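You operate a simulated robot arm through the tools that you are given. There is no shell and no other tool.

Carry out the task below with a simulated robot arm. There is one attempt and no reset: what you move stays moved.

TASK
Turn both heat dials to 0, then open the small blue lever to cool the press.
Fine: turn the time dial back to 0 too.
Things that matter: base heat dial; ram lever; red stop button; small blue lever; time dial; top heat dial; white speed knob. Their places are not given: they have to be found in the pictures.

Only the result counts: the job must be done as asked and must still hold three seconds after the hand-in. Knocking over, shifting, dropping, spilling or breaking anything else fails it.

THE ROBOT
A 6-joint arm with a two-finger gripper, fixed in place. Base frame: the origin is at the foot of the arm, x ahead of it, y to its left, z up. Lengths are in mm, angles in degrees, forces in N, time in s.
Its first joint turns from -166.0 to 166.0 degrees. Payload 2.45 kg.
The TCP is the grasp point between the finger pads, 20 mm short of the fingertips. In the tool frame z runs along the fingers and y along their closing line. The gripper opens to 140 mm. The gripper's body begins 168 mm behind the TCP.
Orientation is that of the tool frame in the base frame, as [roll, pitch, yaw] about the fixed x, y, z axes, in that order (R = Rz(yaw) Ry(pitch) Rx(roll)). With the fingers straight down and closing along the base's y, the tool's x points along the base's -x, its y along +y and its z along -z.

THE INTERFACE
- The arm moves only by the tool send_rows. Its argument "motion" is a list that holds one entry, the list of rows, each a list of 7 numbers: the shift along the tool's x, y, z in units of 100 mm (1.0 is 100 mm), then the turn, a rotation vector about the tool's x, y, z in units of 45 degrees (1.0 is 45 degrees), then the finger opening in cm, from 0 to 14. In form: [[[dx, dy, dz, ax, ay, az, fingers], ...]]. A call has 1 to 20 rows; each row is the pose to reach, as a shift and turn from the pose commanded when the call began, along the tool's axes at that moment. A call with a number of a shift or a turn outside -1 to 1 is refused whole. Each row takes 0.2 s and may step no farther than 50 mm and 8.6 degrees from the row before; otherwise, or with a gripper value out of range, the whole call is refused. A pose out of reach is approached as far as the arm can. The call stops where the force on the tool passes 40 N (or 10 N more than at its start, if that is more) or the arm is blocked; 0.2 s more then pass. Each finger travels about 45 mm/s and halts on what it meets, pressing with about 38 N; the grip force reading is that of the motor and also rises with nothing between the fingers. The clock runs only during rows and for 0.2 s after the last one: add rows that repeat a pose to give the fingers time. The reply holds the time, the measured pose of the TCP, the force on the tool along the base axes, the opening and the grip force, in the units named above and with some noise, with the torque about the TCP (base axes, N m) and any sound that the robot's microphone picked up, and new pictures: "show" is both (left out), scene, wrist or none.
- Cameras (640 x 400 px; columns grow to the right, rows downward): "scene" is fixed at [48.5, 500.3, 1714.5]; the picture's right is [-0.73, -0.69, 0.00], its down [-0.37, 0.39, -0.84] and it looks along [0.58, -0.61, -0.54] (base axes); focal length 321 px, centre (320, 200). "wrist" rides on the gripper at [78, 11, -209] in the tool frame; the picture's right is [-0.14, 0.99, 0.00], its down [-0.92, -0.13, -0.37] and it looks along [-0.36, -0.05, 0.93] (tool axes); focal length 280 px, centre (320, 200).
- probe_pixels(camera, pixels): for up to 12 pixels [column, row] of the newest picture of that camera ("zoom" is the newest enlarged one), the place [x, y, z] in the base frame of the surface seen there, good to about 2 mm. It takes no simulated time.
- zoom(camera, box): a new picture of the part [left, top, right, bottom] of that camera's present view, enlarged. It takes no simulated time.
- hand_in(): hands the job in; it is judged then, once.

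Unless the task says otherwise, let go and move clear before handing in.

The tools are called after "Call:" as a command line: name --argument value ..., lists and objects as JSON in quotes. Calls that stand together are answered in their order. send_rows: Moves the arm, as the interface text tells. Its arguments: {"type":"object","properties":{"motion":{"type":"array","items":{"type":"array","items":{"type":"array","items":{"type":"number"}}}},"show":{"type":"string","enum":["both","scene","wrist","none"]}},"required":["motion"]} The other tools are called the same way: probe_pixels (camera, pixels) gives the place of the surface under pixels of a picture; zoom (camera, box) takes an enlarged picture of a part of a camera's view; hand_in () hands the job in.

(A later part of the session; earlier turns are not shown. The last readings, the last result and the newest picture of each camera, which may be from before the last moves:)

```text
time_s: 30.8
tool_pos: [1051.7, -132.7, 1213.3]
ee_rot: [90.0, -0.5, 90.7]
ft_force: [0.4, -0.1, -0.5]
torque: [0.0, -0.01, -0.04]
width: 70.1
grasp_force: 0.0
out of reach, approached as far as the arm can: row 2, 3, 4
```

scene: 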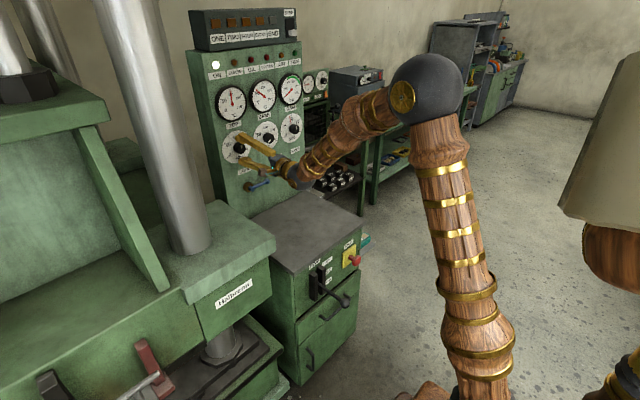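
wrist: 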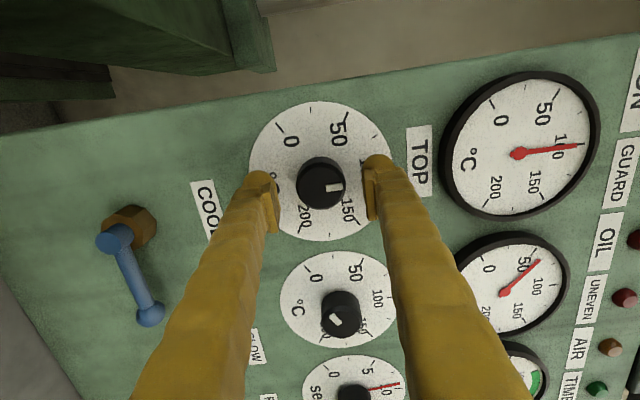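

Reach stops at y≈-132.7 and the solver drifts in yaw. I'll yaw the tool about 4° toward +y (about tool y) to free up the wrist, then correct the position.

Call:
send_rows --motion '[[[0, 0, 0, 0, 0.05, 0, 7], [0, 0, 0, 0, 0.09, 0, 7], [0.024, 0, 0, 0, 0.09, 0, 7], [0.024, 0, 0, 0, 0.09, 0, 7], [0.024, 0, 0, 0, 0.09, 0, 7]]]'

```text
time_s: 32.0
tool_pos: [1051.1, -130.4, 1214.5]
ee_rot: [89.7, -0.4, 94.0]
ft_force: [0.0, -0.2, -0.4]
torque: [-0.01, -0.01, 0.0]
width: 70.1
grasp_force: 0.2
```

scene: 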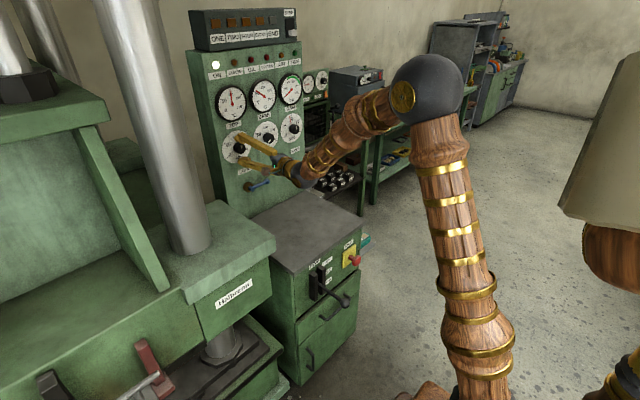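
wrist: 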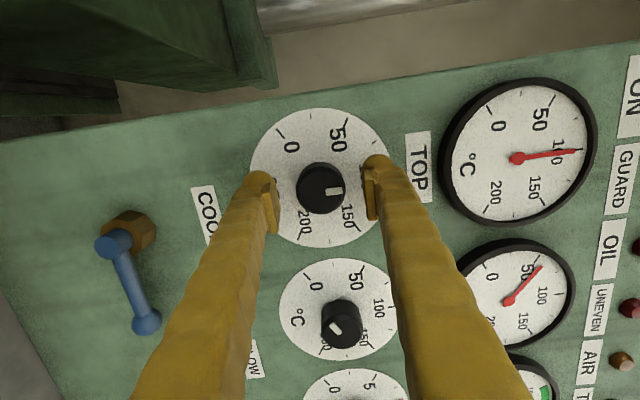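

Now at (-130.4, 1214.5) with no reach warning. I'll advance 4 mm and close.

Call:
send_rows --motion '[[[0, -0.01, 0.04, 0, 0, 0, 7], [0, -0.01, 0.04, 0, 0, 0, 7], [0, -0.01, 0.04, 0, 0, 0, 4], [0, -0.01, 0.04, 0, 0, 0, 2], [0, -0.01, 0.04, 0, 0, 0, 2], [0, -0.01, 0.04, 0, 0, 0, 2]]]'

```text
time_s: 33.4
tool_pos: [1057.2, -129.7, 1215.8]
ee_rot: [89.7, -0.5, 94.0]
ft_force: [7.1, 0.0, 20.6]
torque: [-0.02, -0.16, 0.05]
width: 40.9
grasp_force: 43.7
```

scene: 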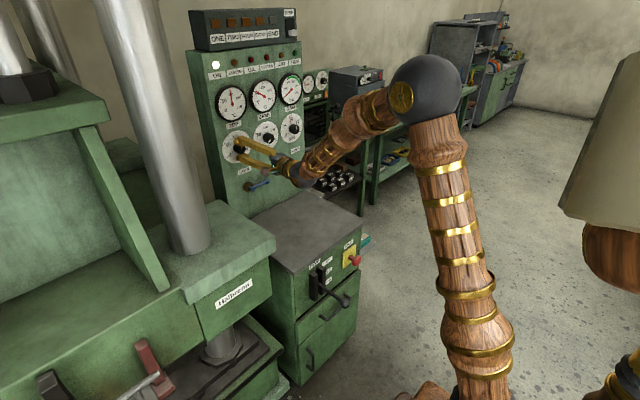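
wrist: 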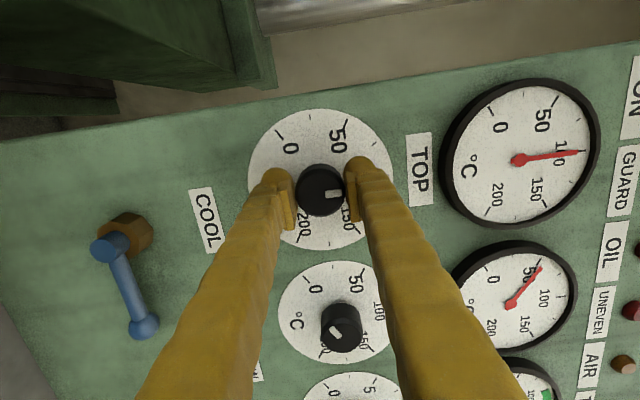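

Gripped at 40.9 mm. A +20 N vertical load suggests I'm about 1.3 mm low, so I'll shift that and turn -45° slowly.

Call:
send_rows --motion '[[[0, 0.014, 0, 0, 0, 0, 2], [0, 0.014, 0, 0, 0, -0.125, 2], [0, 0.014, 0, 0, 0, -0.25, 2], [0, 0.014, 0, 0, 0, -0.375, 2], [0, 0.014, 0, 0, 0, -0.5, 2], [0, 0.014, 0, 0, 0, -0.625, 2], [0, 0.014, 0, 0, 0, -0.75, 2], [0, 0.014, 0, 0, 0, -0.875, 2], [0, 0.014, 0, 0, 0, -1.0, 2]]]'

```text
time_s: 35.4
tool_pos: [1057.1, -130.3, 1215.2]
ee_rot: [89.7, 44.6, 93.9]
ft_force: [-1.0, -10.7, 2.4]
torque: [-0.01, 0.21, -0.1]
width: 40.6
grasp_force: 44.7
```

scene: 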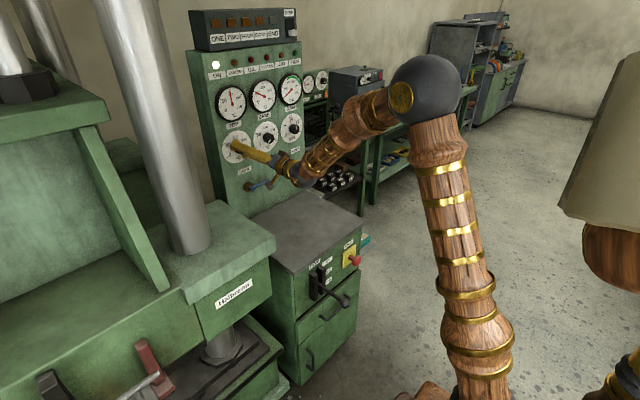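
wrist: 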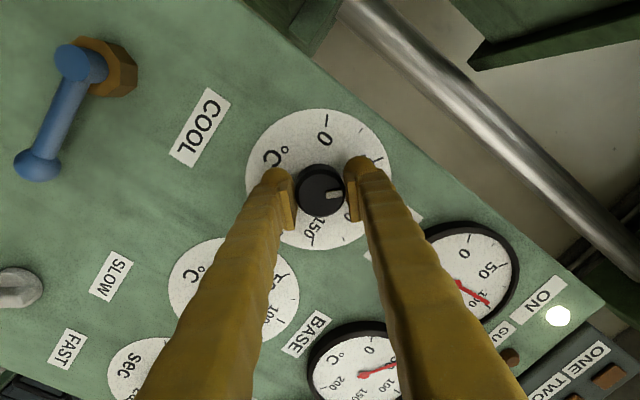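

A clean 45° turn; TOP's mark is now near 60. Continuing another -45°.

Call:
send_rows --motion '[[[0, 0, 0, 0, 0, -0.125, 2], [0, 0, 0, 0, 0, -0.25, 2], [0, 0, 0, 0, 0, -0.375, 2], [0, 0, 0, 0, 0, -0.5, 2], [0, 0, 0, 0, 0, -0.625, 2], [0, 0, 0, 0, 0, -0.75, 2], [0, 0, 0, 0, 0, -0.875, 2], [0, 0, 0, 0, 0, -1.0, 2]]]'

```text
time_s: 37.2
tool_pos: [1056.6, -131.3, 1214.2]
ee_rot: [73.1, 89.5, 77.1]
ft_force: [2.8, -9.5, -3.6]
torque: [0.05, 0.45, -0.25]
width: 40.9
grasp_force: 44.8
```

scene: 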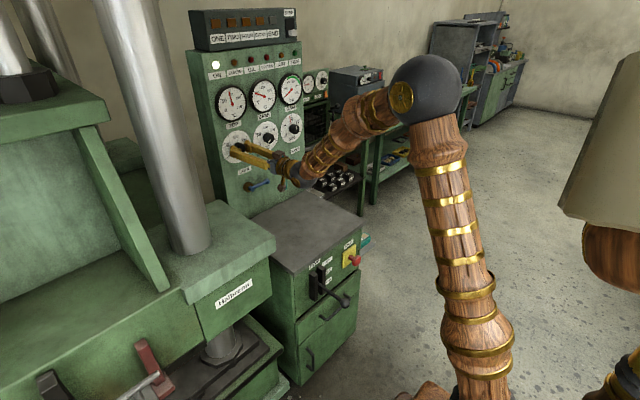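
wrist: 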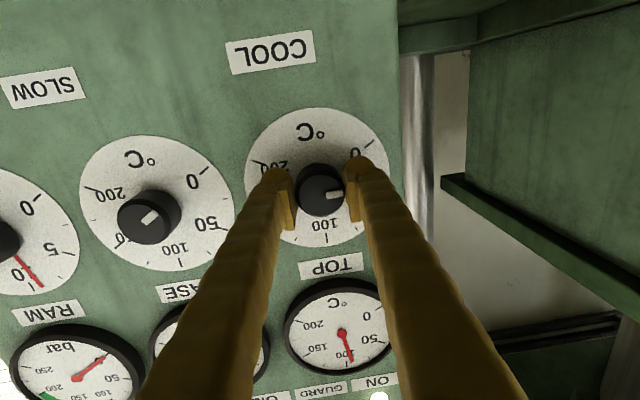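

About 90° done, so TOP is near 25. I'll re-grip from +45° to avoid the wrist limit.

Call:
send_rows --motion '[[[0, 0, 0, 0, 0, 0, 5], [0, 0, 0, 0, 0, 0, 7], [0, 0, 0, 0, 0, 0, 7], [0, 0, 0, 0, 0, 0, 7], [0, 0, 0, 0, 0, 0.17, 7], [0, 0, 0, 0, 0, 0.34, 7], [0, 0, 0, 0, 0, 0.5, 7], [0, 0, 0, 0, 0, 0.67, 7], [0, 0, 0, 0, 0, 0.84, 7], [0, 0, 0, 0, 0, 1.0, 7], [0, 0, 0, 0, 0, 1.0, 7], [0, 0, 0, 0, 0, 1.0, 7]]]'

Call:
zoom --camera "wrist" --box '[250, 100, 390, 240]'

```text
time_s: 39.8
tool_pos: [1056.6, -130.3, 1214.2]
ee_rot: [89.8, 44.4, 93.9]
ft_force: [0.4, 0.3, -0.1]
torque: [0.04, -0.03, -0.01]
width: 70.2
grasp_force: 0.0
```

scene: 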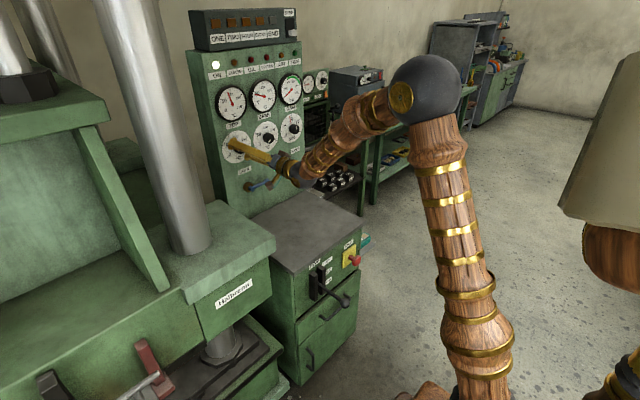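
wrist: 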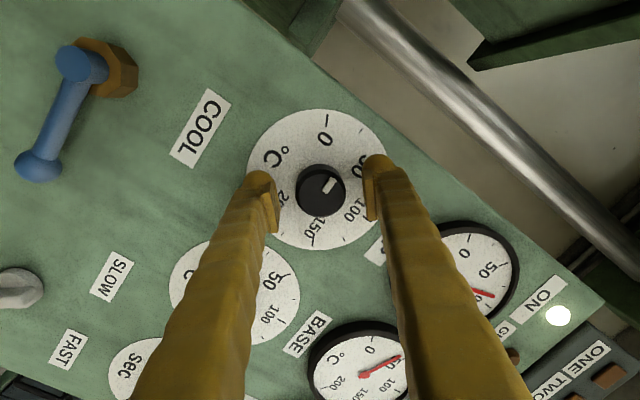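

```text
2.86 times, centred on (320, 170) of wrist
```

zoom: 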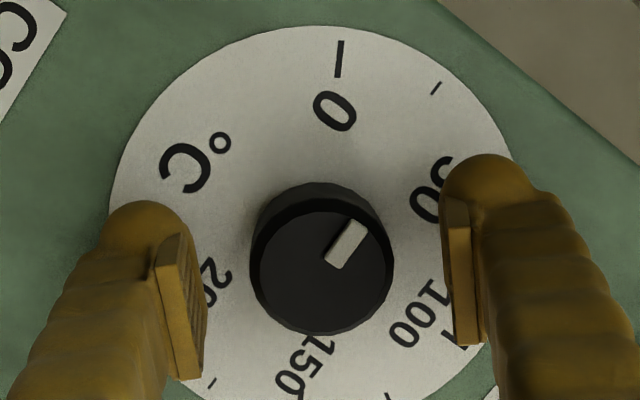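

The mark still needs about 30-35° to reach 0. I'll grip and turn until it meets the stop.

Call:
probe_pixels --camera "zoom" --pixels '[[357, 226], [336, 263], [322, 272]]'

Call:
send_rows --motion '[[[0, 0, 0, 0, 0, 0, 4], [0, 0, 0, 0, 0, 0, 2], [0, 0, 0, 0, 0, 0, 2], [0, 0, 0, 0, 0, 0, 2], [0, 0, 0, 0, 0, -0.1, 2], [0, 0, 0, 0, 0, -0.2, 2], [0, 0, 0, 0, 0, -0.3, 2], [0, 0, 0, 0, 0, -0.4, 2], [0, 0, 0, 0, 0, -0.5, 2], [0, 0, 0, 0, 0, -0.6, 2], [0, 0, 0, 0, 0, -0.7, 2]]]'

Call:
zoom --camera "wrist" --box '[250, 100, 390, 240]'

```text
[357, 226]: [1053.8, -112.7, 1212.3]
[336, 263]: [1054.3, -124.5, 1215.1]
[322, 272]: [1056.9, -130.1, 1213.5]
```

```text
time_s: 42.2
tool_pos: [1056.2, -131.1, 1213.8]
ee_rot: [89.1, 76.0, 93.3]
ft_force: [4.6, 2.8, -0.4]
torque: [0.37, 0.22, -0.24]
width: 40.6
grasp_force: 45.4
```

scene: 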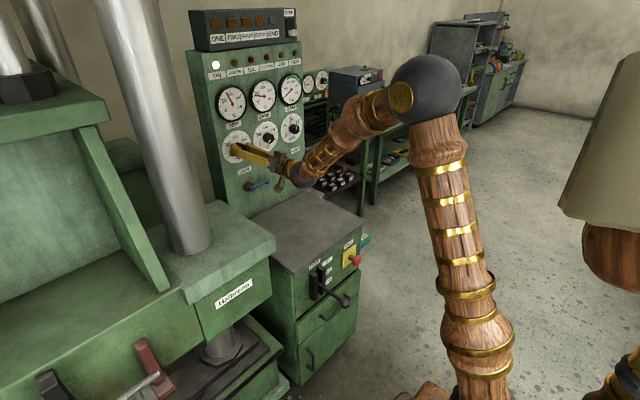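
wrist: 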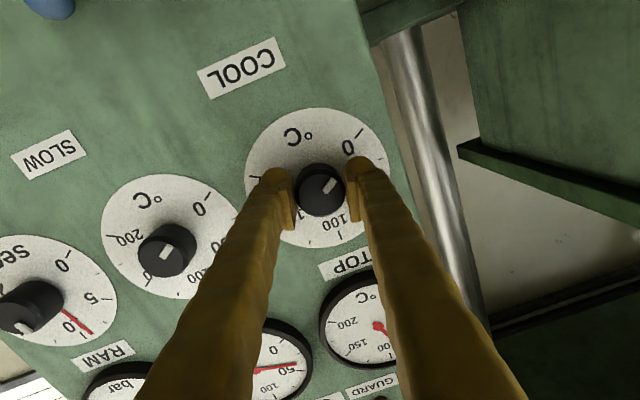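

```text
2.86 times, centred on (320, 170) of wrist
```

zoom: 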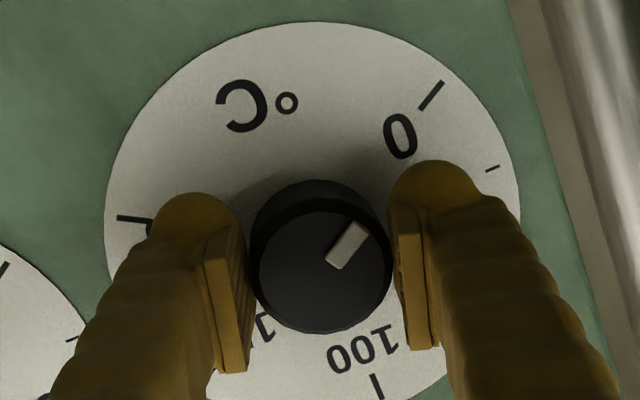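

Call:
probe_pixels --camera "zoom" --pixels '[[360, 228], [334, 264], [347, 246], [322, 272], [440, 84], [424, 106]]'

Call:
send_rows --motion '[[[0, 0, 0, 0, 0, -0.08, 2], [0, 0, 0, 0, 0, -0.12, 2]]]' --show "wrist"

Call:
zoom --camera "wrist" --box '[250, 100, 390, 240]'

```text
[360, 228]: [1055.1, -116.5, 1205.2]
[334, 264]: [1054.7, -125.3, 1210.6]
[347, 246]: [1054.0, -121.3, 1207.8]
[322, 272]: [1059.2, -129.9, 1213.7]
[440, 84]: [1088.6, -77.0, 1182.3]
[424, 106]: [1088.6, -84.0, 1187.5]
```

```text
time_s: 42.8
tool_pos: [1058.1, -130.9, 1214.9]
ee_rot: [88.6, 81.4, 92.7]
ft_force: [-13.8, 10.4, 4.7]
torque: [0.69, 0.03, 0.04]
width: 40.4
grasp_force: 44.7
```

wrist: 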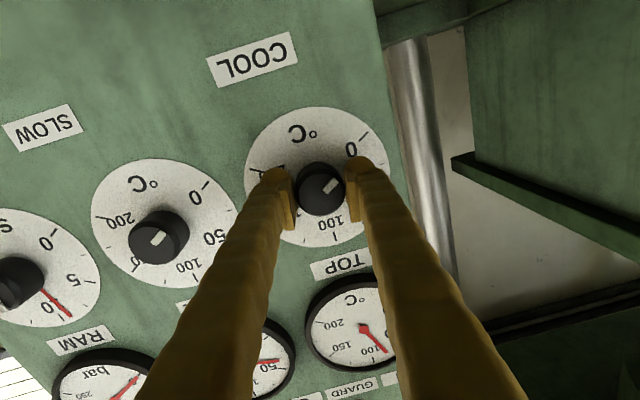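

```text
2.86 times, centred on (320, 170) of wrist
```

zoom: 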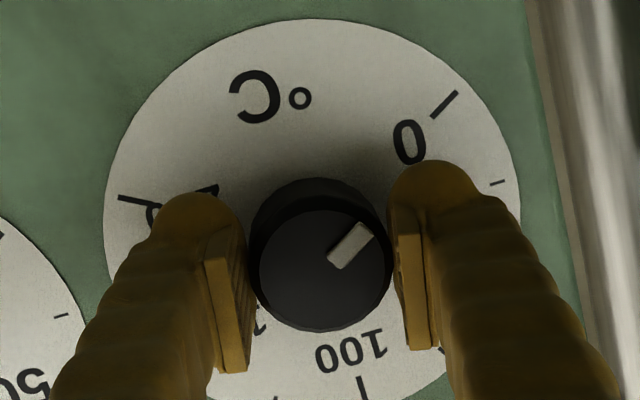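

The torque climbs to 0.69 N m while the mark stays on 0 (120°), so TOP is on its stop. Releasing and backing away.

Call:
send_rows --motion '[[[0, 0, 0, 0, 0, 0, 5], [0, 0, 0, 0, 0, 0, 7], [0, 0, 0, 0, 0, 0, 7], [0, 0, 0, 0, 0, 0, 7], [0, 0, -0.2, 0, 0, 0, 7], [0, 0, -0.5, 0, 0, 0, 7], [0, 0, -0.8, 0, 0, 0, 7], [0, 0, -1.0, 0, 0, 0, 7], [0, 0, -1.0, 0, 0, 0, 7]]]'

Call:
zoom --camera "wrist" --box '[180, 80, 420, 240]'

```text
time_s: 44.8
tool_pos: [954.5, -138.7, 1213.6]
ee_rot: [89.0, 81.4, 93.0]
ft_force: [0.2, -0.7, 0.1]
torque: [-0.01, 0.02, -0.01]
width: 70.0
grasp_force: 0.0
```

scene: 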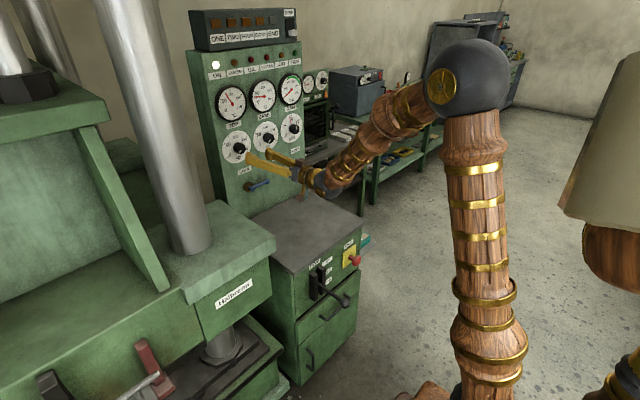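
wrist: 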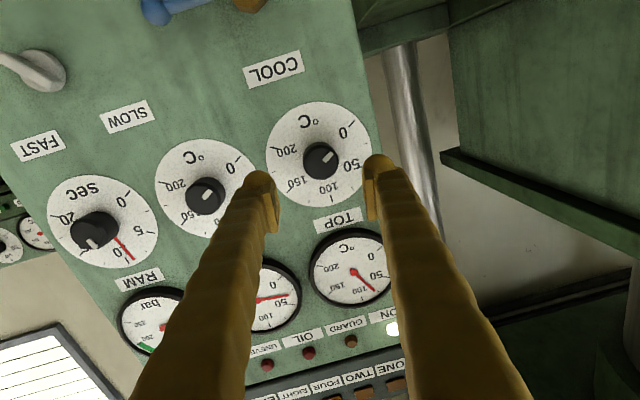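

```text
2.50 times, centred on (300, 160) of wrist
```

zoom: 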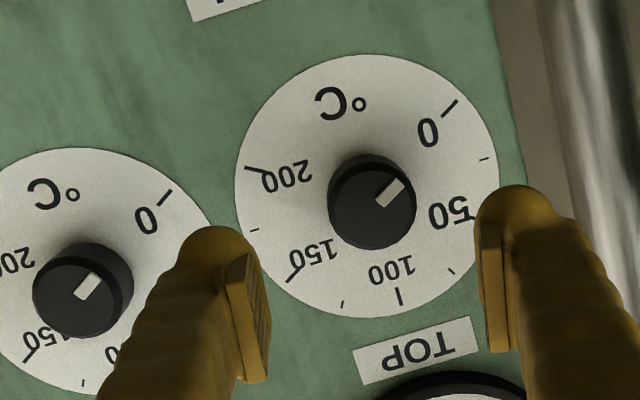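

Both heat dials read 0. Next is the time dial, 281 mm toward -y: I'll translate and remove the 4° yaw.

Call:
send_rows --motion '[[[-0.05, -0.33, -0.023, 0.03, -0.0044, 0, 7], [-0.1, -0.66, -0.047, 0.06, -0.009, 0, 7], [-0.149, -0.986, -0.07, 0.088, -0.0133, 0, 7], [-0.149, -0.986, -0.07, 0.088, -0.0133, 0, 7], [-0.149, -0.986, -0.07, 0.088, -0.0133, 0, 7]]]' --show "none"

```text
time_s: 46.0
tool_pos: [957.9, -237.1, 1212.1]
ee_rot: [88.9, 81.5, 89.0]
ft_force: [-0.4, 0.2, -0.2]
torque: [-0.02, 0.0, 0.0]
width: 70.2
grasp_force: 0.1
```

Call:
send_rows --motion '[[[-0.045, -0.3, 0, 0, 0, 0.17, 7], [-0.09, -0.6, 0, 0, 0, 0.34, 7], [-0.141, -0.94, 0, 0, 0, 0.5, 7], [-0.141, -0.94, 0, 0, 0, 0.67, 7], [-0.141, -0.94, 0, 0, 0, 0.84, 7], [-0.141, -0.94, 0, 0, 0, 1.0, 7], [-0.141, -0.94, 0, 0, 0, 1.0, 7]]]' --show "none"

```text
time_s: 47.6
tool_pos: [955.1, -331.1, 1214.0]
ee_rot: [89.8, 36.3, 89.9]
ft_force: [0.1, -0.2, 0.1]
torque: [0.02, 0.03, -0.01]
width: 70.2
grasp_force: 0.1
```

Call:
send_rows --motion '[[[-0.24, -0.18, 0, 0, 0, 0.17, 7], [-0.48, -0.36, 0, 0, 0, 0.34, 7], [-0.714, -0.53, 0, 0, 0, 0.5, 7], [-0.714, -0.53, 0, 0, 0, 0.67, 7], [-0.714, -0.53, 0, 0, 0, 0.84, 7], [-0.714, -0.53, 0, 0, 0, 1.0, 7], [-0.714, -0.53, 0, 0, 0, 1.0, 7], [-0.714, -0.53, 0, 0, 0, 1.0, 7]]]'

```text
time_s: 49.4
tool_pos: [955.0, -422.7, 1211.7]
ee_rot: [89.7, -8.7, 90.1]
ft_force: [-0.4, -0.7, 0.2]
torque: [0.0, 0.0, -0.02]
width: 70.0
grasp_force: 0.1
```

scene: 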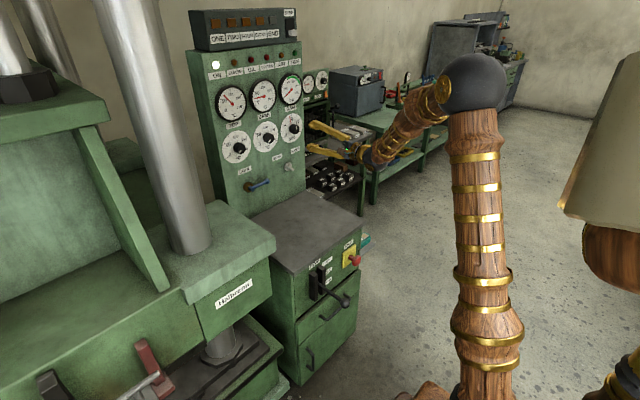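
wrist: 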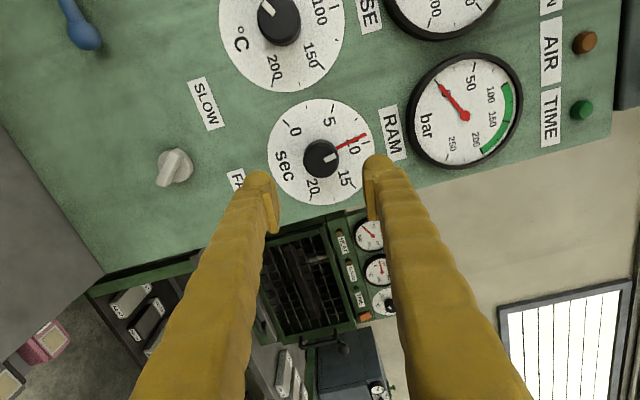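

Facing the time dial at (322,160) with roll 99°. Advancing 100 mm with a small correction.

Call:
send_rows --motion '[[[0.015, 0.01, 0.3, 0, 0, 0, 7], [0.015, 0.01, 0.55, 0, 0, 0, 7], [0.015, 0.01, 0.75, 0, 0, 0, 7], [0.015, 0.01, 0.9, 0, 0, 0, 7], [0.015, 0.01, 1.0, 0, 0, 0, 7], [0.015, 0.01, 1.0, 0, 0, 0, 7], [0.015, 0.01, 1.0, 0, 0, 0, 7]]]'

```text
time_s: 51.0
tool_pos: [1057.1, -420.0, 1214.7]
ee_rot: [89.8, -8.6, 90.1]
ft_force: [0.5, -1.0, 0.0]
torque: [-0.03, -0.01, -0.01]
width: 70.0
grasp_force: 0.1
```

scene: 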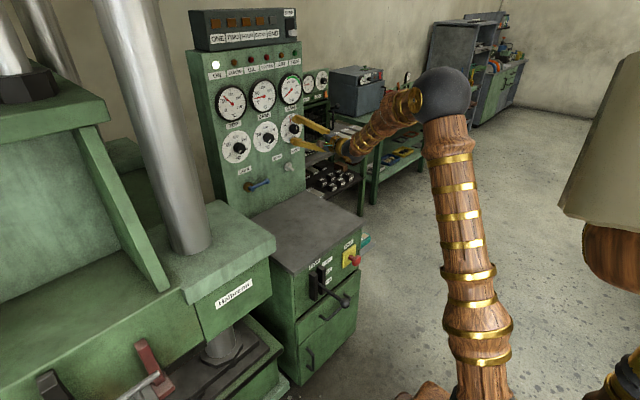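
wrist: 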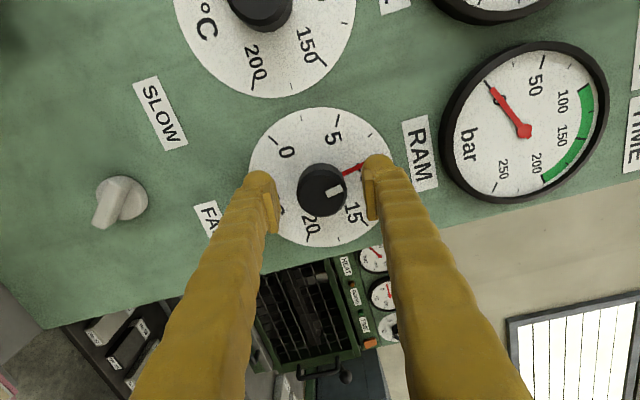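

Good position, no reach warning. Closing and turning -45°.

Call:
send_rows --motion '[[[0, 0, 0, 0, 0, 0, 4], [0, 0, 0, 0, 0, 0, 2], [0, 0, 0, 0, 0, 0, 2], [0, 0, 0, 0, 0, 0, 2], [0, 0, 0, 0, 0, -0.125, 2], [0, 0, 0, 0, 0, -0.25, 2], [0, 0, 0, 0, 0, -0.375, 2], [0, 0, 0, 0, 0, -0.5, 2], [0, 0, 0, 0, 0, -0.625, 2], [0, 0, 0, 0, 0, -0.75, 2], [0, 0, 0, 0, 0, -0.875, 2], [0, 0, 0, 0, 0, -1.0, 2]]]'

```text
time_s: 53.6
tool_pos: [1057.7, -419.4, 1214.6]
ee_rot: [89.9, 36.5, 89.9]
ft_force: [-21.3, 22.7, -6.1]
torque: [0.03, 0.09, 0.31]
width: 40.5
grasp_force: 44.7
```

scene: 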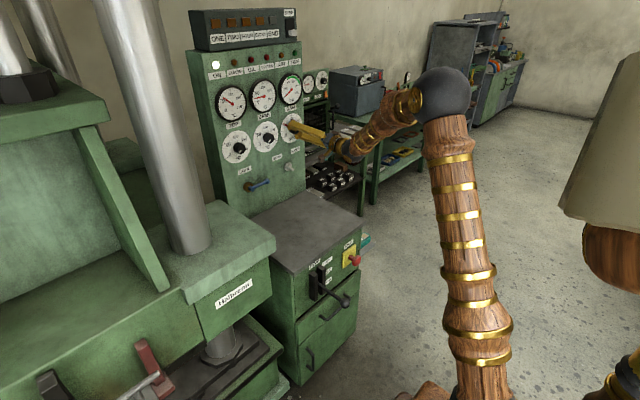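
wrist: 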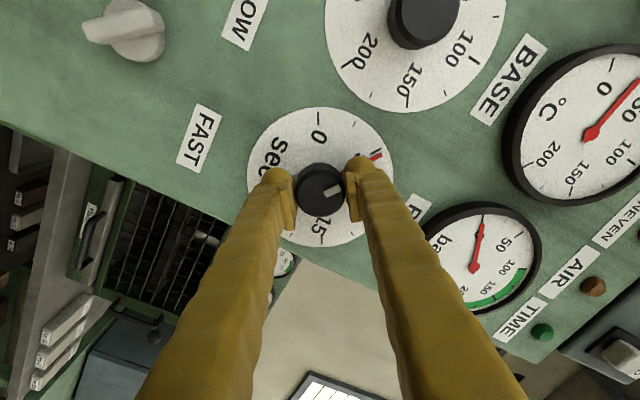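

It turned 45° cleanly; the residual load is about 30 N. I'll relieve it with a small shift and continue -45°.

Call:
send_rows --motion '[[[0.014, 0.006, -0.015, 0, 0, 0, 2], [0.014, 0.006, -0.015, 0, 0, -0.125, 2], [0.014, 0.006, -0.015, 0, 0, -0.25, 2], [0.014, 0.006, -0.015, 0, 0, -0.375, 2], [0.014, 0.006, -0.015, 0, 0, -0.5, 2], [0.014, 0.006, -0.015, 0, 0, -0.625, 2], [0.014, 0.006, -0.015, 0, 0, -0.75, 2], [0.014, 0.006, -0.015, 0, 0, -0.875, 2], [0.014, 0.006, -0.015, 0, 0, -1.0, 2]]]'

```text
time_s: 55.1
tool_pos: [1054.8, -419.7, 1213.1]
ee_rot: [89.6, 67.9, 89.6]
ft_force: [9.8, -4.2, -1.4]
torque: [-0.02, 0.01, -0.11]
width: 40.3
grasp_force: 45.3
stopped in row 7: the force on the tool passed its limit at 42 N (the readings are from after the stop); the commanded pose is now the measured one
```

scene: 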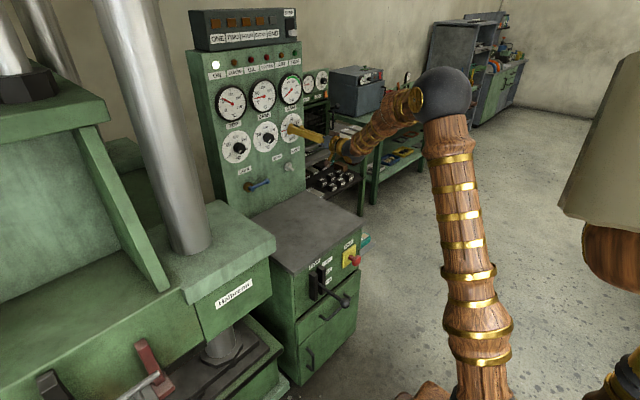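
wrist: 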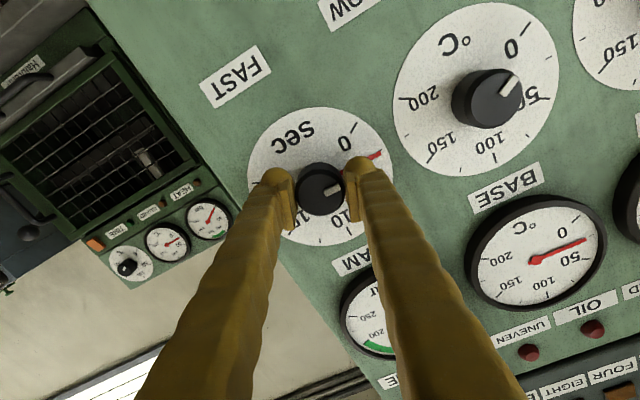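

Turned about 76°. I'll re-grip with +45° to finish the last 33°.

Call:
send_rows --motion '[[[0, 0, 0, 0, 0, 0, 5], [0, 0, 0, 0, 0, 0, 7], [0, 0, 0, 0, 0, 0, 7], [0, 0, 0, 0, 0, 0, 7], [0, 0, 0, 0, 0, 0.17, 7], [0, 0, 0, 0, 0, 0.34, 7], [0, 0, 0, 0, 0, 0.5, 7], [0, 0, 0, 0, 0, 0.67, 7], [0, 0, 0, 0, 0, 0.84, 7], [0, 0, 0, 0, 0, 1.0, 7], [0, 0, 0, 0, 0, 1.0, 7], [0, 0, 0, 0, 0, 1.0, 7]]]'

Call:
zoom --camera "wrist" --box '[250, 100, 390, 240]'

```text
time_s: 57.8
tool_pos: [1055.2, -419.1, 1213.0]
ee_rot: [89.8, 23.0, 89.9]
ft_force: [-0.2, -0.3, -0.7]
torque: [0.01, 0.0, 0.01]
width: 70.3
grasp_force: 0.0
```

scene: 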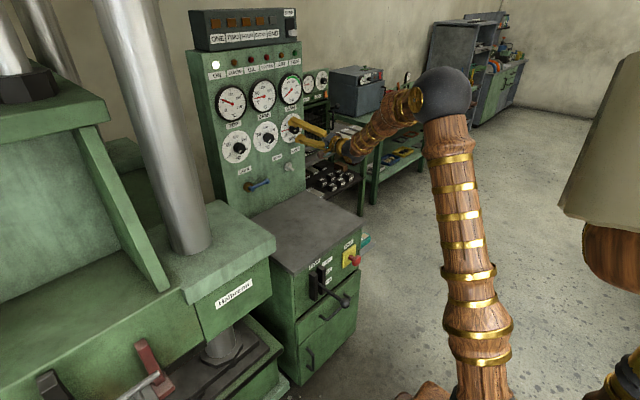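
wrist: 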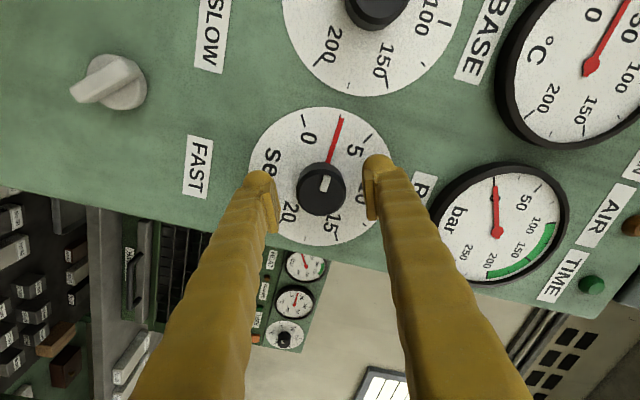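

```text
2.86 times, centred on (320, 170) of wrist
```

zoom: 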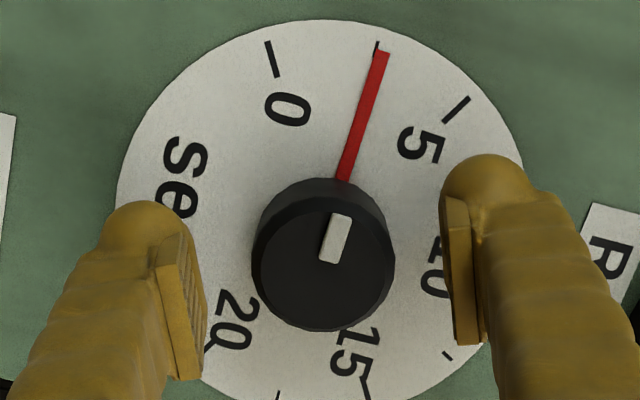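

The red needle follows the knob and reads about 2.6 s, so about 31° are left. Gripping and turning -35° toward the stop.

Call:
send_rows --motion '[[[0, 0, 0, 0, 0, 0, 4], [0, 0, 0, 0, 0, 0, 2], [0, 0, 0, 0, 0, 0, 2], [0, 0, 0, 0, 0, 0, 2], [0, 0, 0, 0, 0, -0.1, 2], [0, 0, 0, 0, 0, -0.2, 2], [0, 0, 0, 0, 0, -0.3, 2], [0, 0, 0, 0, 0, -0.4, 2], [0, 0, 0, 0, 0, -0.5, 2], [0, 0, 0, 0, 0, -0.6, 2], [0, 0, 0, 0, 0, -0.7, 2], [0, 0, 0, 0, 0, -0.77, 2]]]'

Call:
zoom --camera "wrist" --box '[250, 100, 390, 240]'

```text
time_s: 60.4
tool_pos: [1054.2, -420.4, 1213.2]
ee_rot: [89.8, 57.6, 89.7]
ft_force: [11.0, 7.5, 6.3]
torque: [0.49, -0.05, 0.07]
width: 40.7
grasp_force: 45.6
```

scene: 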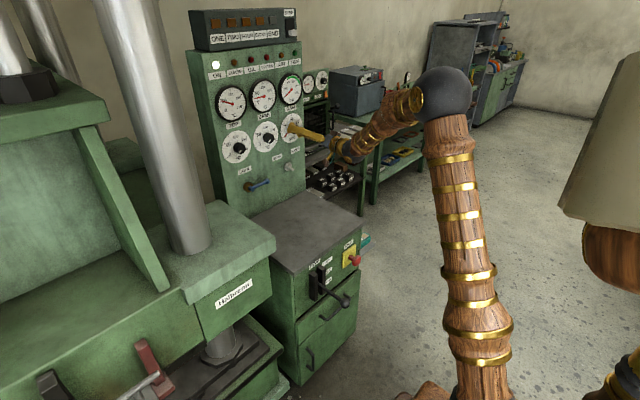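
wrist: 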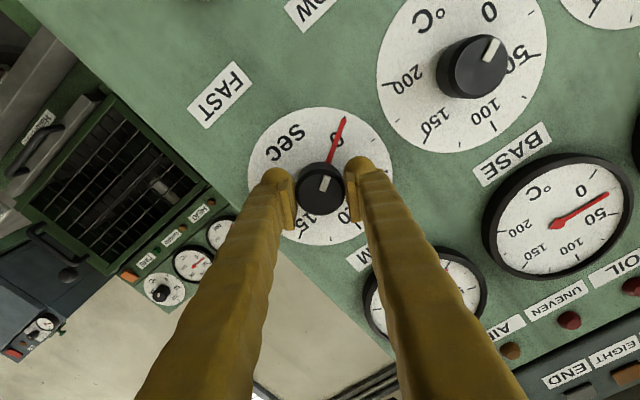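

```text
2.86 times, centred on (320, 170) of wrist
```

zoom: 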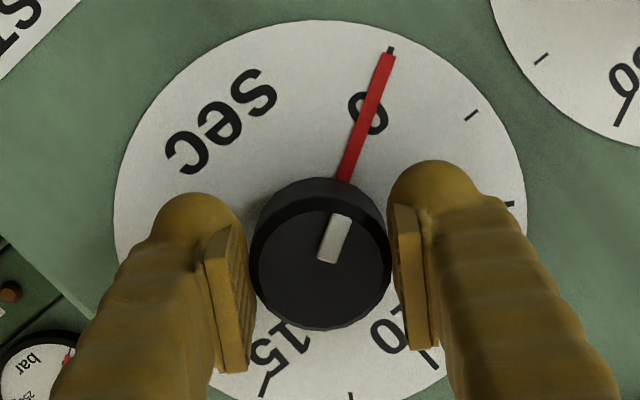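

The red needle covers the 0 tick and torque shows the stop. Releasing and backing away.

Call:
send_rows --motion '[[[0, 0, 0, 0, 0, 0, 5], [0, 0, 0, 0, 0, 0, 7], [0, 0, 0, 0, 0, 0, 7], [0, 0, 0, 0, 0, 0, 7], [0, 0, -0.2, 0, 0, 0, 7], [0, 0, -0.5, 0, 0, 0, 7], [0, 0, -0.8, 0, 0, 0, 7], [0, 0, -1.0, 0, 0, 0, 7], [0, 0, -1.0, 0, 0, 0, 7], [0, 0, -1.0, 0, 0, 0, 7]]]'

Call:
zoom --camera "scene" --box '[210, 100, 310, 210]'

```text
time_s: 62.5
tool_pos: [953.0, -418.8, 1213.4]
ee_rot: [89.8, 57.6, 89.8]
ft_force: [1.7, -1.0, 0.3]
torque: [0.02, -0.02, 0.03]
width: 70.0
grasp_force: 0.1
```

scene: 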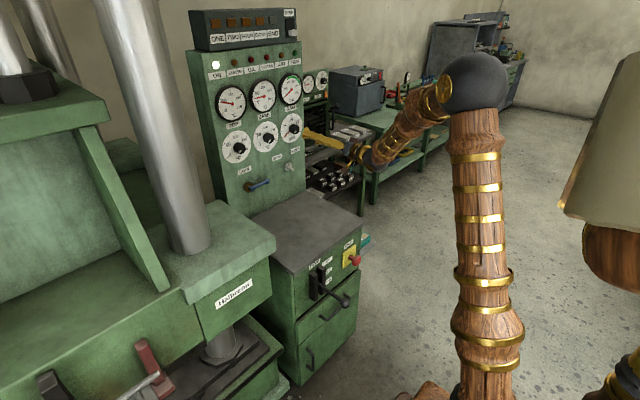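
wrist: 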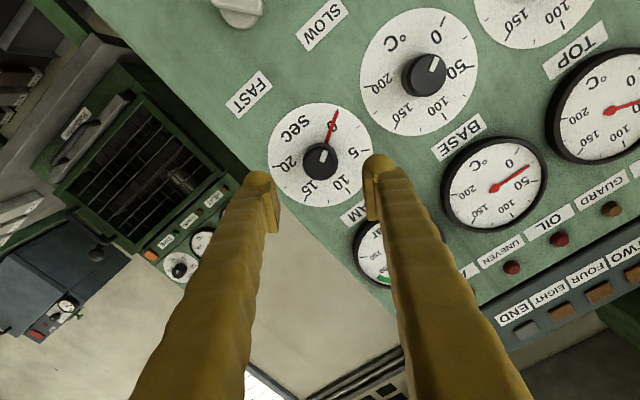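

```text
3.64 times, centred on (260, 155) of scene
```

zoom: 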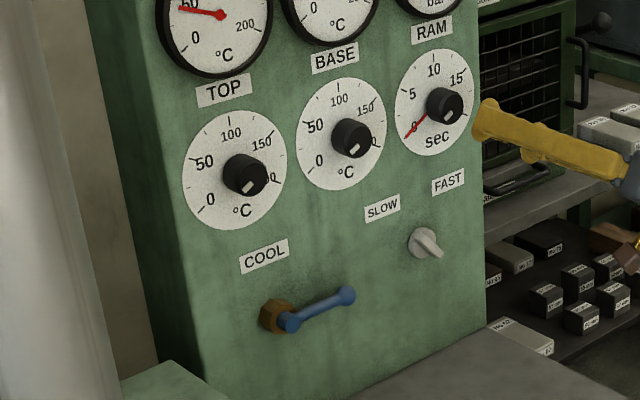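

All three dials read 0. Now I'll look closely at the blue lever's geometry.

Call:
zoom --camera "scene" --box '[240, 165, 290, 200]'

```text
11.43 times, centred on (265, 182) of scene
```

zoom: 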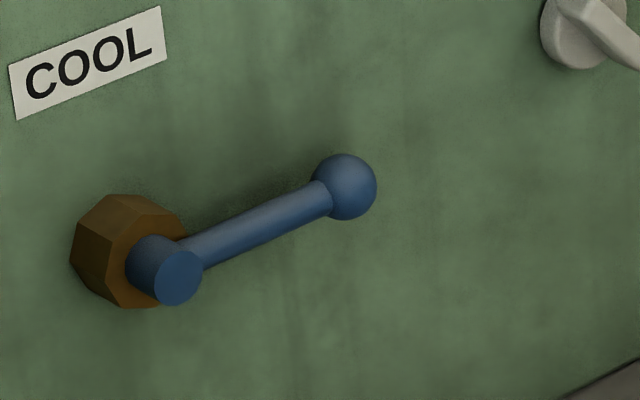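

Call:
probe_pixels --camera "zoom" --pixels '[[178, 278], [150, 250], [110, 230], [225, 240], [260, 227], [300, 207], [345, 180], [345, 210], [345, 158], [372, 190], [260, 212], [260, 240]]'

Call:
zoom --camera "scene" --box '[230, 150, 340, 230]'

```text
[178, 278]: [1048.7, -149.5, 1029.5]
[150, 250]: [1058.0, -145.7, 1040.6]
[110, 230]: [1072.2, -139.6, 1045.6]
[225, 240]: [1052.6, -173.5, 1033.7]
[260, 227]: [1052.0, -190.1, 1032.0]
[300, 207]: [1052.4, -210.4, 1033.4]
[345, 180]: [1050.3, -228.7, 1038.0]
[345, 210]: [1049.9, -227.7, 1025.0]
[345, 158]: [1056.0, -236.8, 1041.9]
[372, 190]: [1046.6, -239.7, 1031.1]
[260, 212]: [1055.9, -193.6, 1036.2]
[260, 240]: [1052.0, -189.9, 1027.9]
```

```text
5.00 times, centred on (285, 190) of scene
```

zoom: 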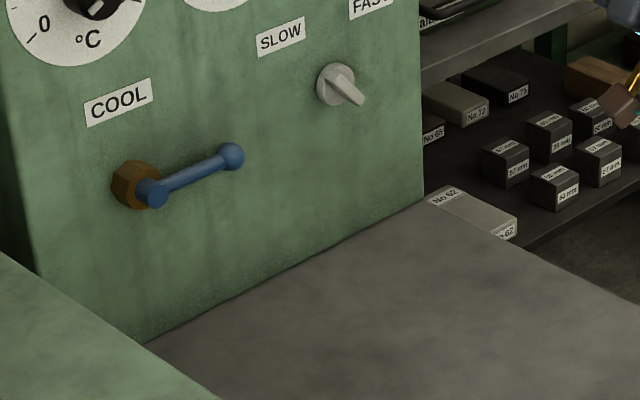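

The lever pivots at about (y=-149, z=1031); its bar runs 80 mm along -y at x≈1058. I'll check the cabinet-top height below it before planning the push.

Call:
probe_pixels --camera "scene" --pixels '[[300, 220], [330, 225], [270, 250], [290, 240], [340, 210], [260, 210], [280, 215], [289, 167], [320, 285], [353, 258]]'

```text
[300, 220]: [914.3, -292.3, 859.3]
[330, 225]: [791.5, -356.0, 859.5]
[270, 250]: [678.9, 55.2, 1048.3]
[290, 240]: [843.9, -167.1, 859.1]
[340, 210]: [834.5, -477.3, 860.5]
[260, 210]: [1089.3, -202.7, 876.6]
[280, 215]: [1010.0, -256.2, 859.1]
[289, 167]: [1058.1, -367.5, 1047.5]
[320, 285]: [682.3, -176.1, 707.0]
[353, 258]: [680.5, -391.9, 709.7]
```

The cabinet top is at z=860, so there's room for the lever to swing down. I'll move clear of the panel toward the lever, level the roll and close the fingers to use as a pusher.

Call:
send_rows --motion '[[[0.23, 0.09, 0, 0, 0, -0.12, 5], [0.47, 0.18, 0, 0, 0, -0.24, 3], [0.7, 0.27, 0, 0, 0, -0.36, 0], [0.935, 0.354, 0, 0, 0, -0.48, 0], [0.935, 0.354, 0, 0, 0, -0.6, 0], [0.935, 0.354, 0, 0, 0, -0.72, 0], [0.935, 0.354, 0, 0, 0, -0.72, 0], [0.935, 0.354, 0, 0, 0, -0.72, 0]]]' --show "none"

```text
time_s: 64.3
tool_pos: [953.4, -340.3, 1154.0]
ee_rot: [-6.6, 89.7, -6.8]
ft_force: [0.4, 0.6, -0.4]
torque: [0.01, 0.02, -0.01]
width: 0.0
grasp_force: 29.1
```

Call:
send_rows --motion '[[[0.25, 0.33, 0, 0, 0, 0, 0], [0.5, 0.66, 0, 0, 0, 0, 0], [0.76, 1.0, 0, 0, 0, 0, 0], [0.76, 1.0, 0, 0, 0, 0, 0], [0.76, 1.0, 0, 0, 0, 0, 0]]]'

```text
time_s: 65.5
tool_pos: [955.4, -240.5, 1076.2]
ee_rot: [2.5, 89.8, 2.5]
ft_force: [0.5, -0.2, 0.3]
torque: [-0.02, -0.01, 0.02]
width: 0.1
grasp_force: 29.7
```

scene: 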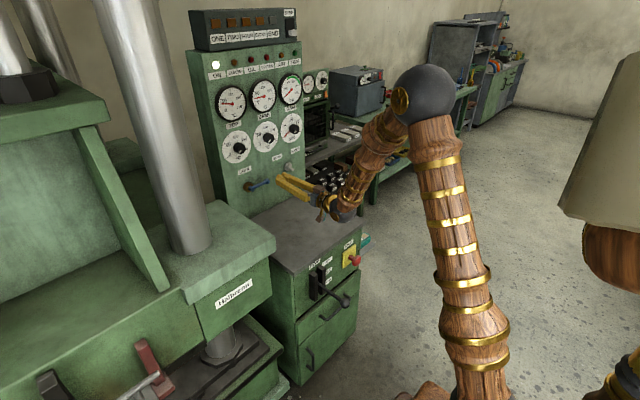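
wrist: 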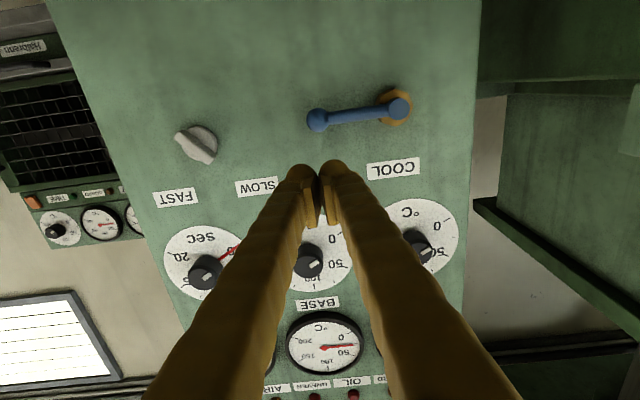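

Fingers are closed, with the lever ahead and below at (317,118)–(400,107) in the wrist view. I'll refine its position from this view.

Call:
zoom --camera "wrist" --box '[290, 80, 430, 150]'

```text
4.57 times, centred on (360, 115) of wrist
```

zoom: 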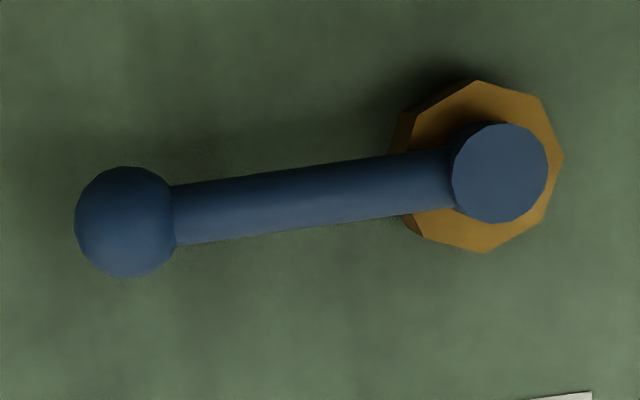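

Call:
probe_pixels --camera "zoom" --pixels '[[500, 173], [125, 222], [80, 222], [125, 172], [125, 272], [300, 200], [300, 170], [300, 228], [410, 160], [410, 212], [520, 130]]'

```text
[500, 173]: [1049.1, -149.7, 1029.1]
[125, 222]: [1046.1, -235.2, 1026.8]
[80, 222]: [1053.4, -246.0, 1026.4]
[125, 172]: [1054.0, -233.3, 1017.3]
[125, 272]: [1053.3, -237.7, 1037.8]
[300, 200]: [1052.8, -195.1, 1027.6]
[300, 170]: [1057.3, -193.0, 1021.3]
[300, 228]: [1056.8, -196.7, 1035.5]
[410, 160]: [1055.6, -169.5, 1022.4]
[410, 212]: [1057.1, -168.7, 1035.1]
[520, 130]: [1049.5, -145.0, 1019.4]
```

Pivot is at (-149.7, 1029) and the ball at (-235, 1027). I'll move in above the bar, with the finger bottoms about 20 mm over it.

Call:
send_rows --motion '[[[0, 0.12, 0.3, 0, 0, 0, 0], [0, 0.248, 0.6, 0, 0, 0, 0], [0, 0.248, 0.8, 0, 0, 0, 0], [0, 0.248, 0.95, 0, 0, 0, 0], [0, 0.248, 0.95, 0, 0, 0, 0], [0, 0.248, 0.95, 0, 0, 0, 0]]]'

```text
time_s: 67.0
tool_pos: [1050.7, -213.5, 1078.3]
ee_rot: [1.9, 89.8, 1.8]
ft_force: [-0.1, -0.1, -0.5]
torque: [0.03, -0.03, 0.0]
width: 0.0
grasp_force: 29.4
```

scene: 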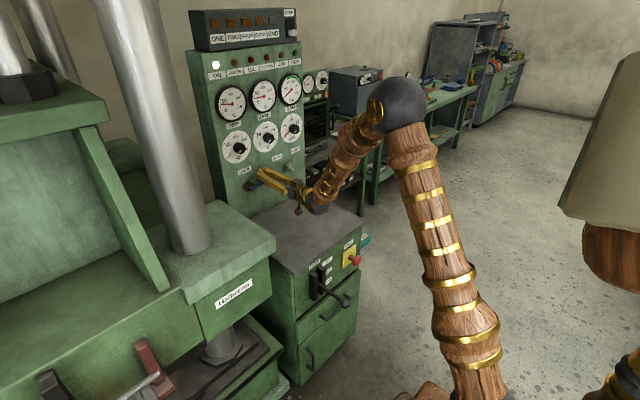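
wrist: 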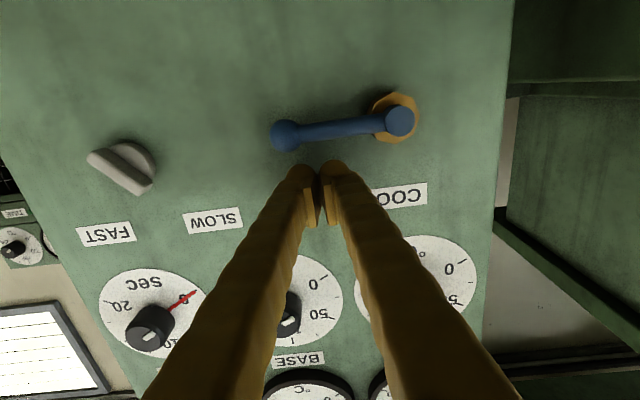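

In position. I'll press down gently in 5 mm steps to see if the lever moves down.

Call:
send_rows --motion '[[[0.08, 0, 0, 0, 0, 0, 0], [0.16, -0.01, 0, 0, 0, 0, 0], [0.22, -0.01, 0, 0, 0, 0, 0], [0.27, -0.01, 0, 0, 0, 0, 0], [0.32, -0.01, 0, 0, 0, 0, 0], [0.37, -0.01, 0, 0, 0, 0, 0]]]'

Call:
zoom --camera "wrist" --box '[240, 60, 440, 200]'

```text
time_s: 68.3
tool_pos: [1051.8, -216.8, 1040.5]
ee_rot: [6.1, 89.8, 6.0]
ft_force: [0.6, 0.2, -1.2]
torque: [-0.02, 0.04, 0.02]
width: 0.0
grasp_force: 29.1
```

scene: 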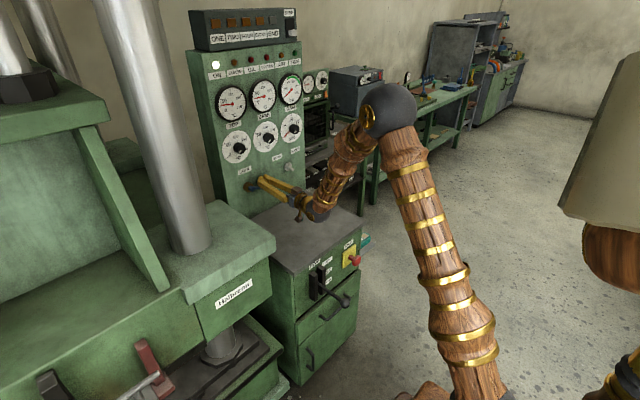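
wrist: 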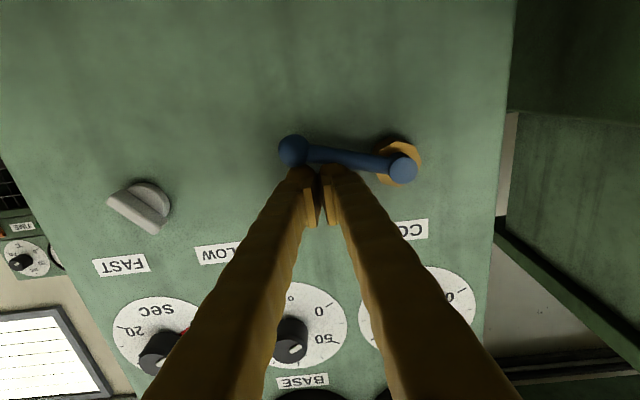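

```text
2.86 times, centred on (340, 130) of wrist
```

zoom: 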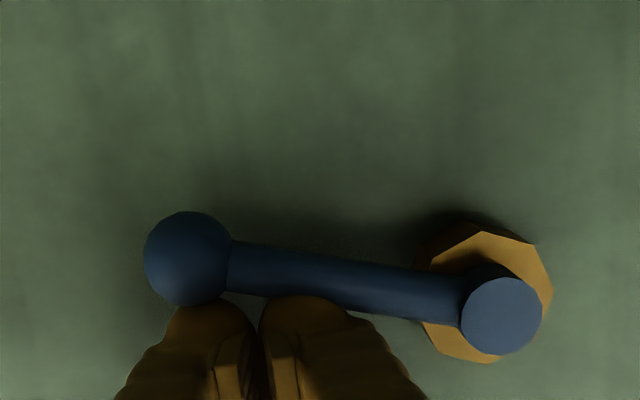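

The lever swings down easily with little force. Following the arc to vertical with a slight over-push toward +y.

Call:
send_rows --motion '[[[0.067, 0.02, 0, 0, 0, 0, 0], [0.134, 0.046, 0, 0, 0, 0, 0], [0.195, 0.078, 0, 0, 0, 0, 0], [0.254, 0.114, 0, 0, 0, 0, 0], [0.304, 0.16, 0, 0, 0, 0, 0], [0.35, 0.21, 0, 0, 0, 0, 0], [0.386, 0.267, 0, 0, 0, 0, 0], [0.419, 0.328, 0, 0, 0, 0, 0], [0.44, 0.39, 0, 0, 0, 0, 0], [0.455, 0.44, 0, 0, 0, 0, 0], [0.455, 0.47, 0, 0, 0, 0, 0], [0.455, 0.5, 0, 0, 0, 0, 0]]]'

Call:
zoom --camera "wrist" --box '[240, 60, 440, 200]'

Call:
zoom --camera "scene" --box '[210, 130, 310, 220]'

```text
time_s: 70.6
tool_pos: [1052.1, -181.7, 1000.1]
ee_rot: [78.2, 89.3, 78.0]
ft_force: [-1.0, -7.6, 1.7]
torque: [-0.05, -0.02, -0.02]
width: 0.0
grasp_force: 29.6
out of reach, approached as far as the arm can: row 9, 10, 11
stopped in row 11: the force on the tool passed its limit at 45 N (the readings are from after the stop); the commanded pose is now the measured one
```

scene: 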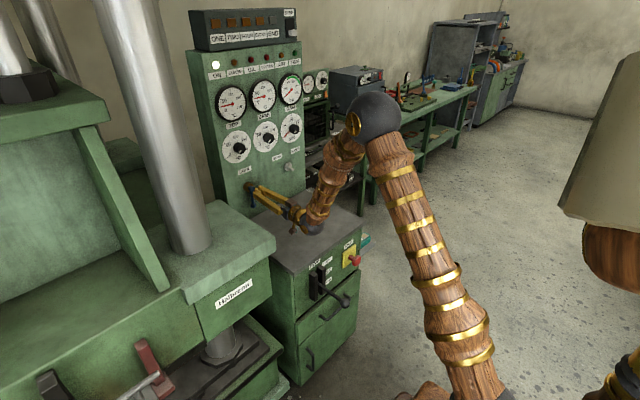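
wrist: 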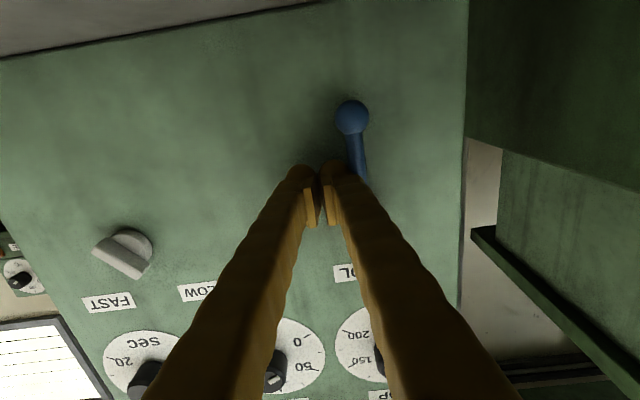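

```text
2.86 times, centred on (340, 130) of wrist
```

zoom: 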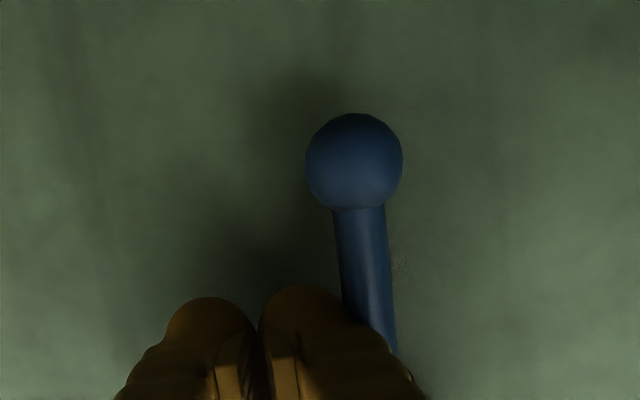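

```text
4.44 times, centred on (260, 175) of scene
```

zoom: 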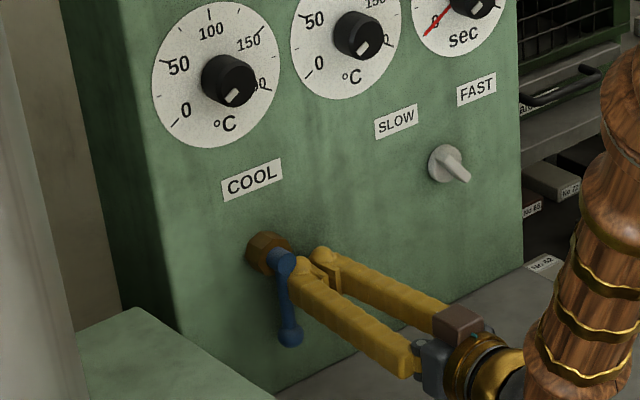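

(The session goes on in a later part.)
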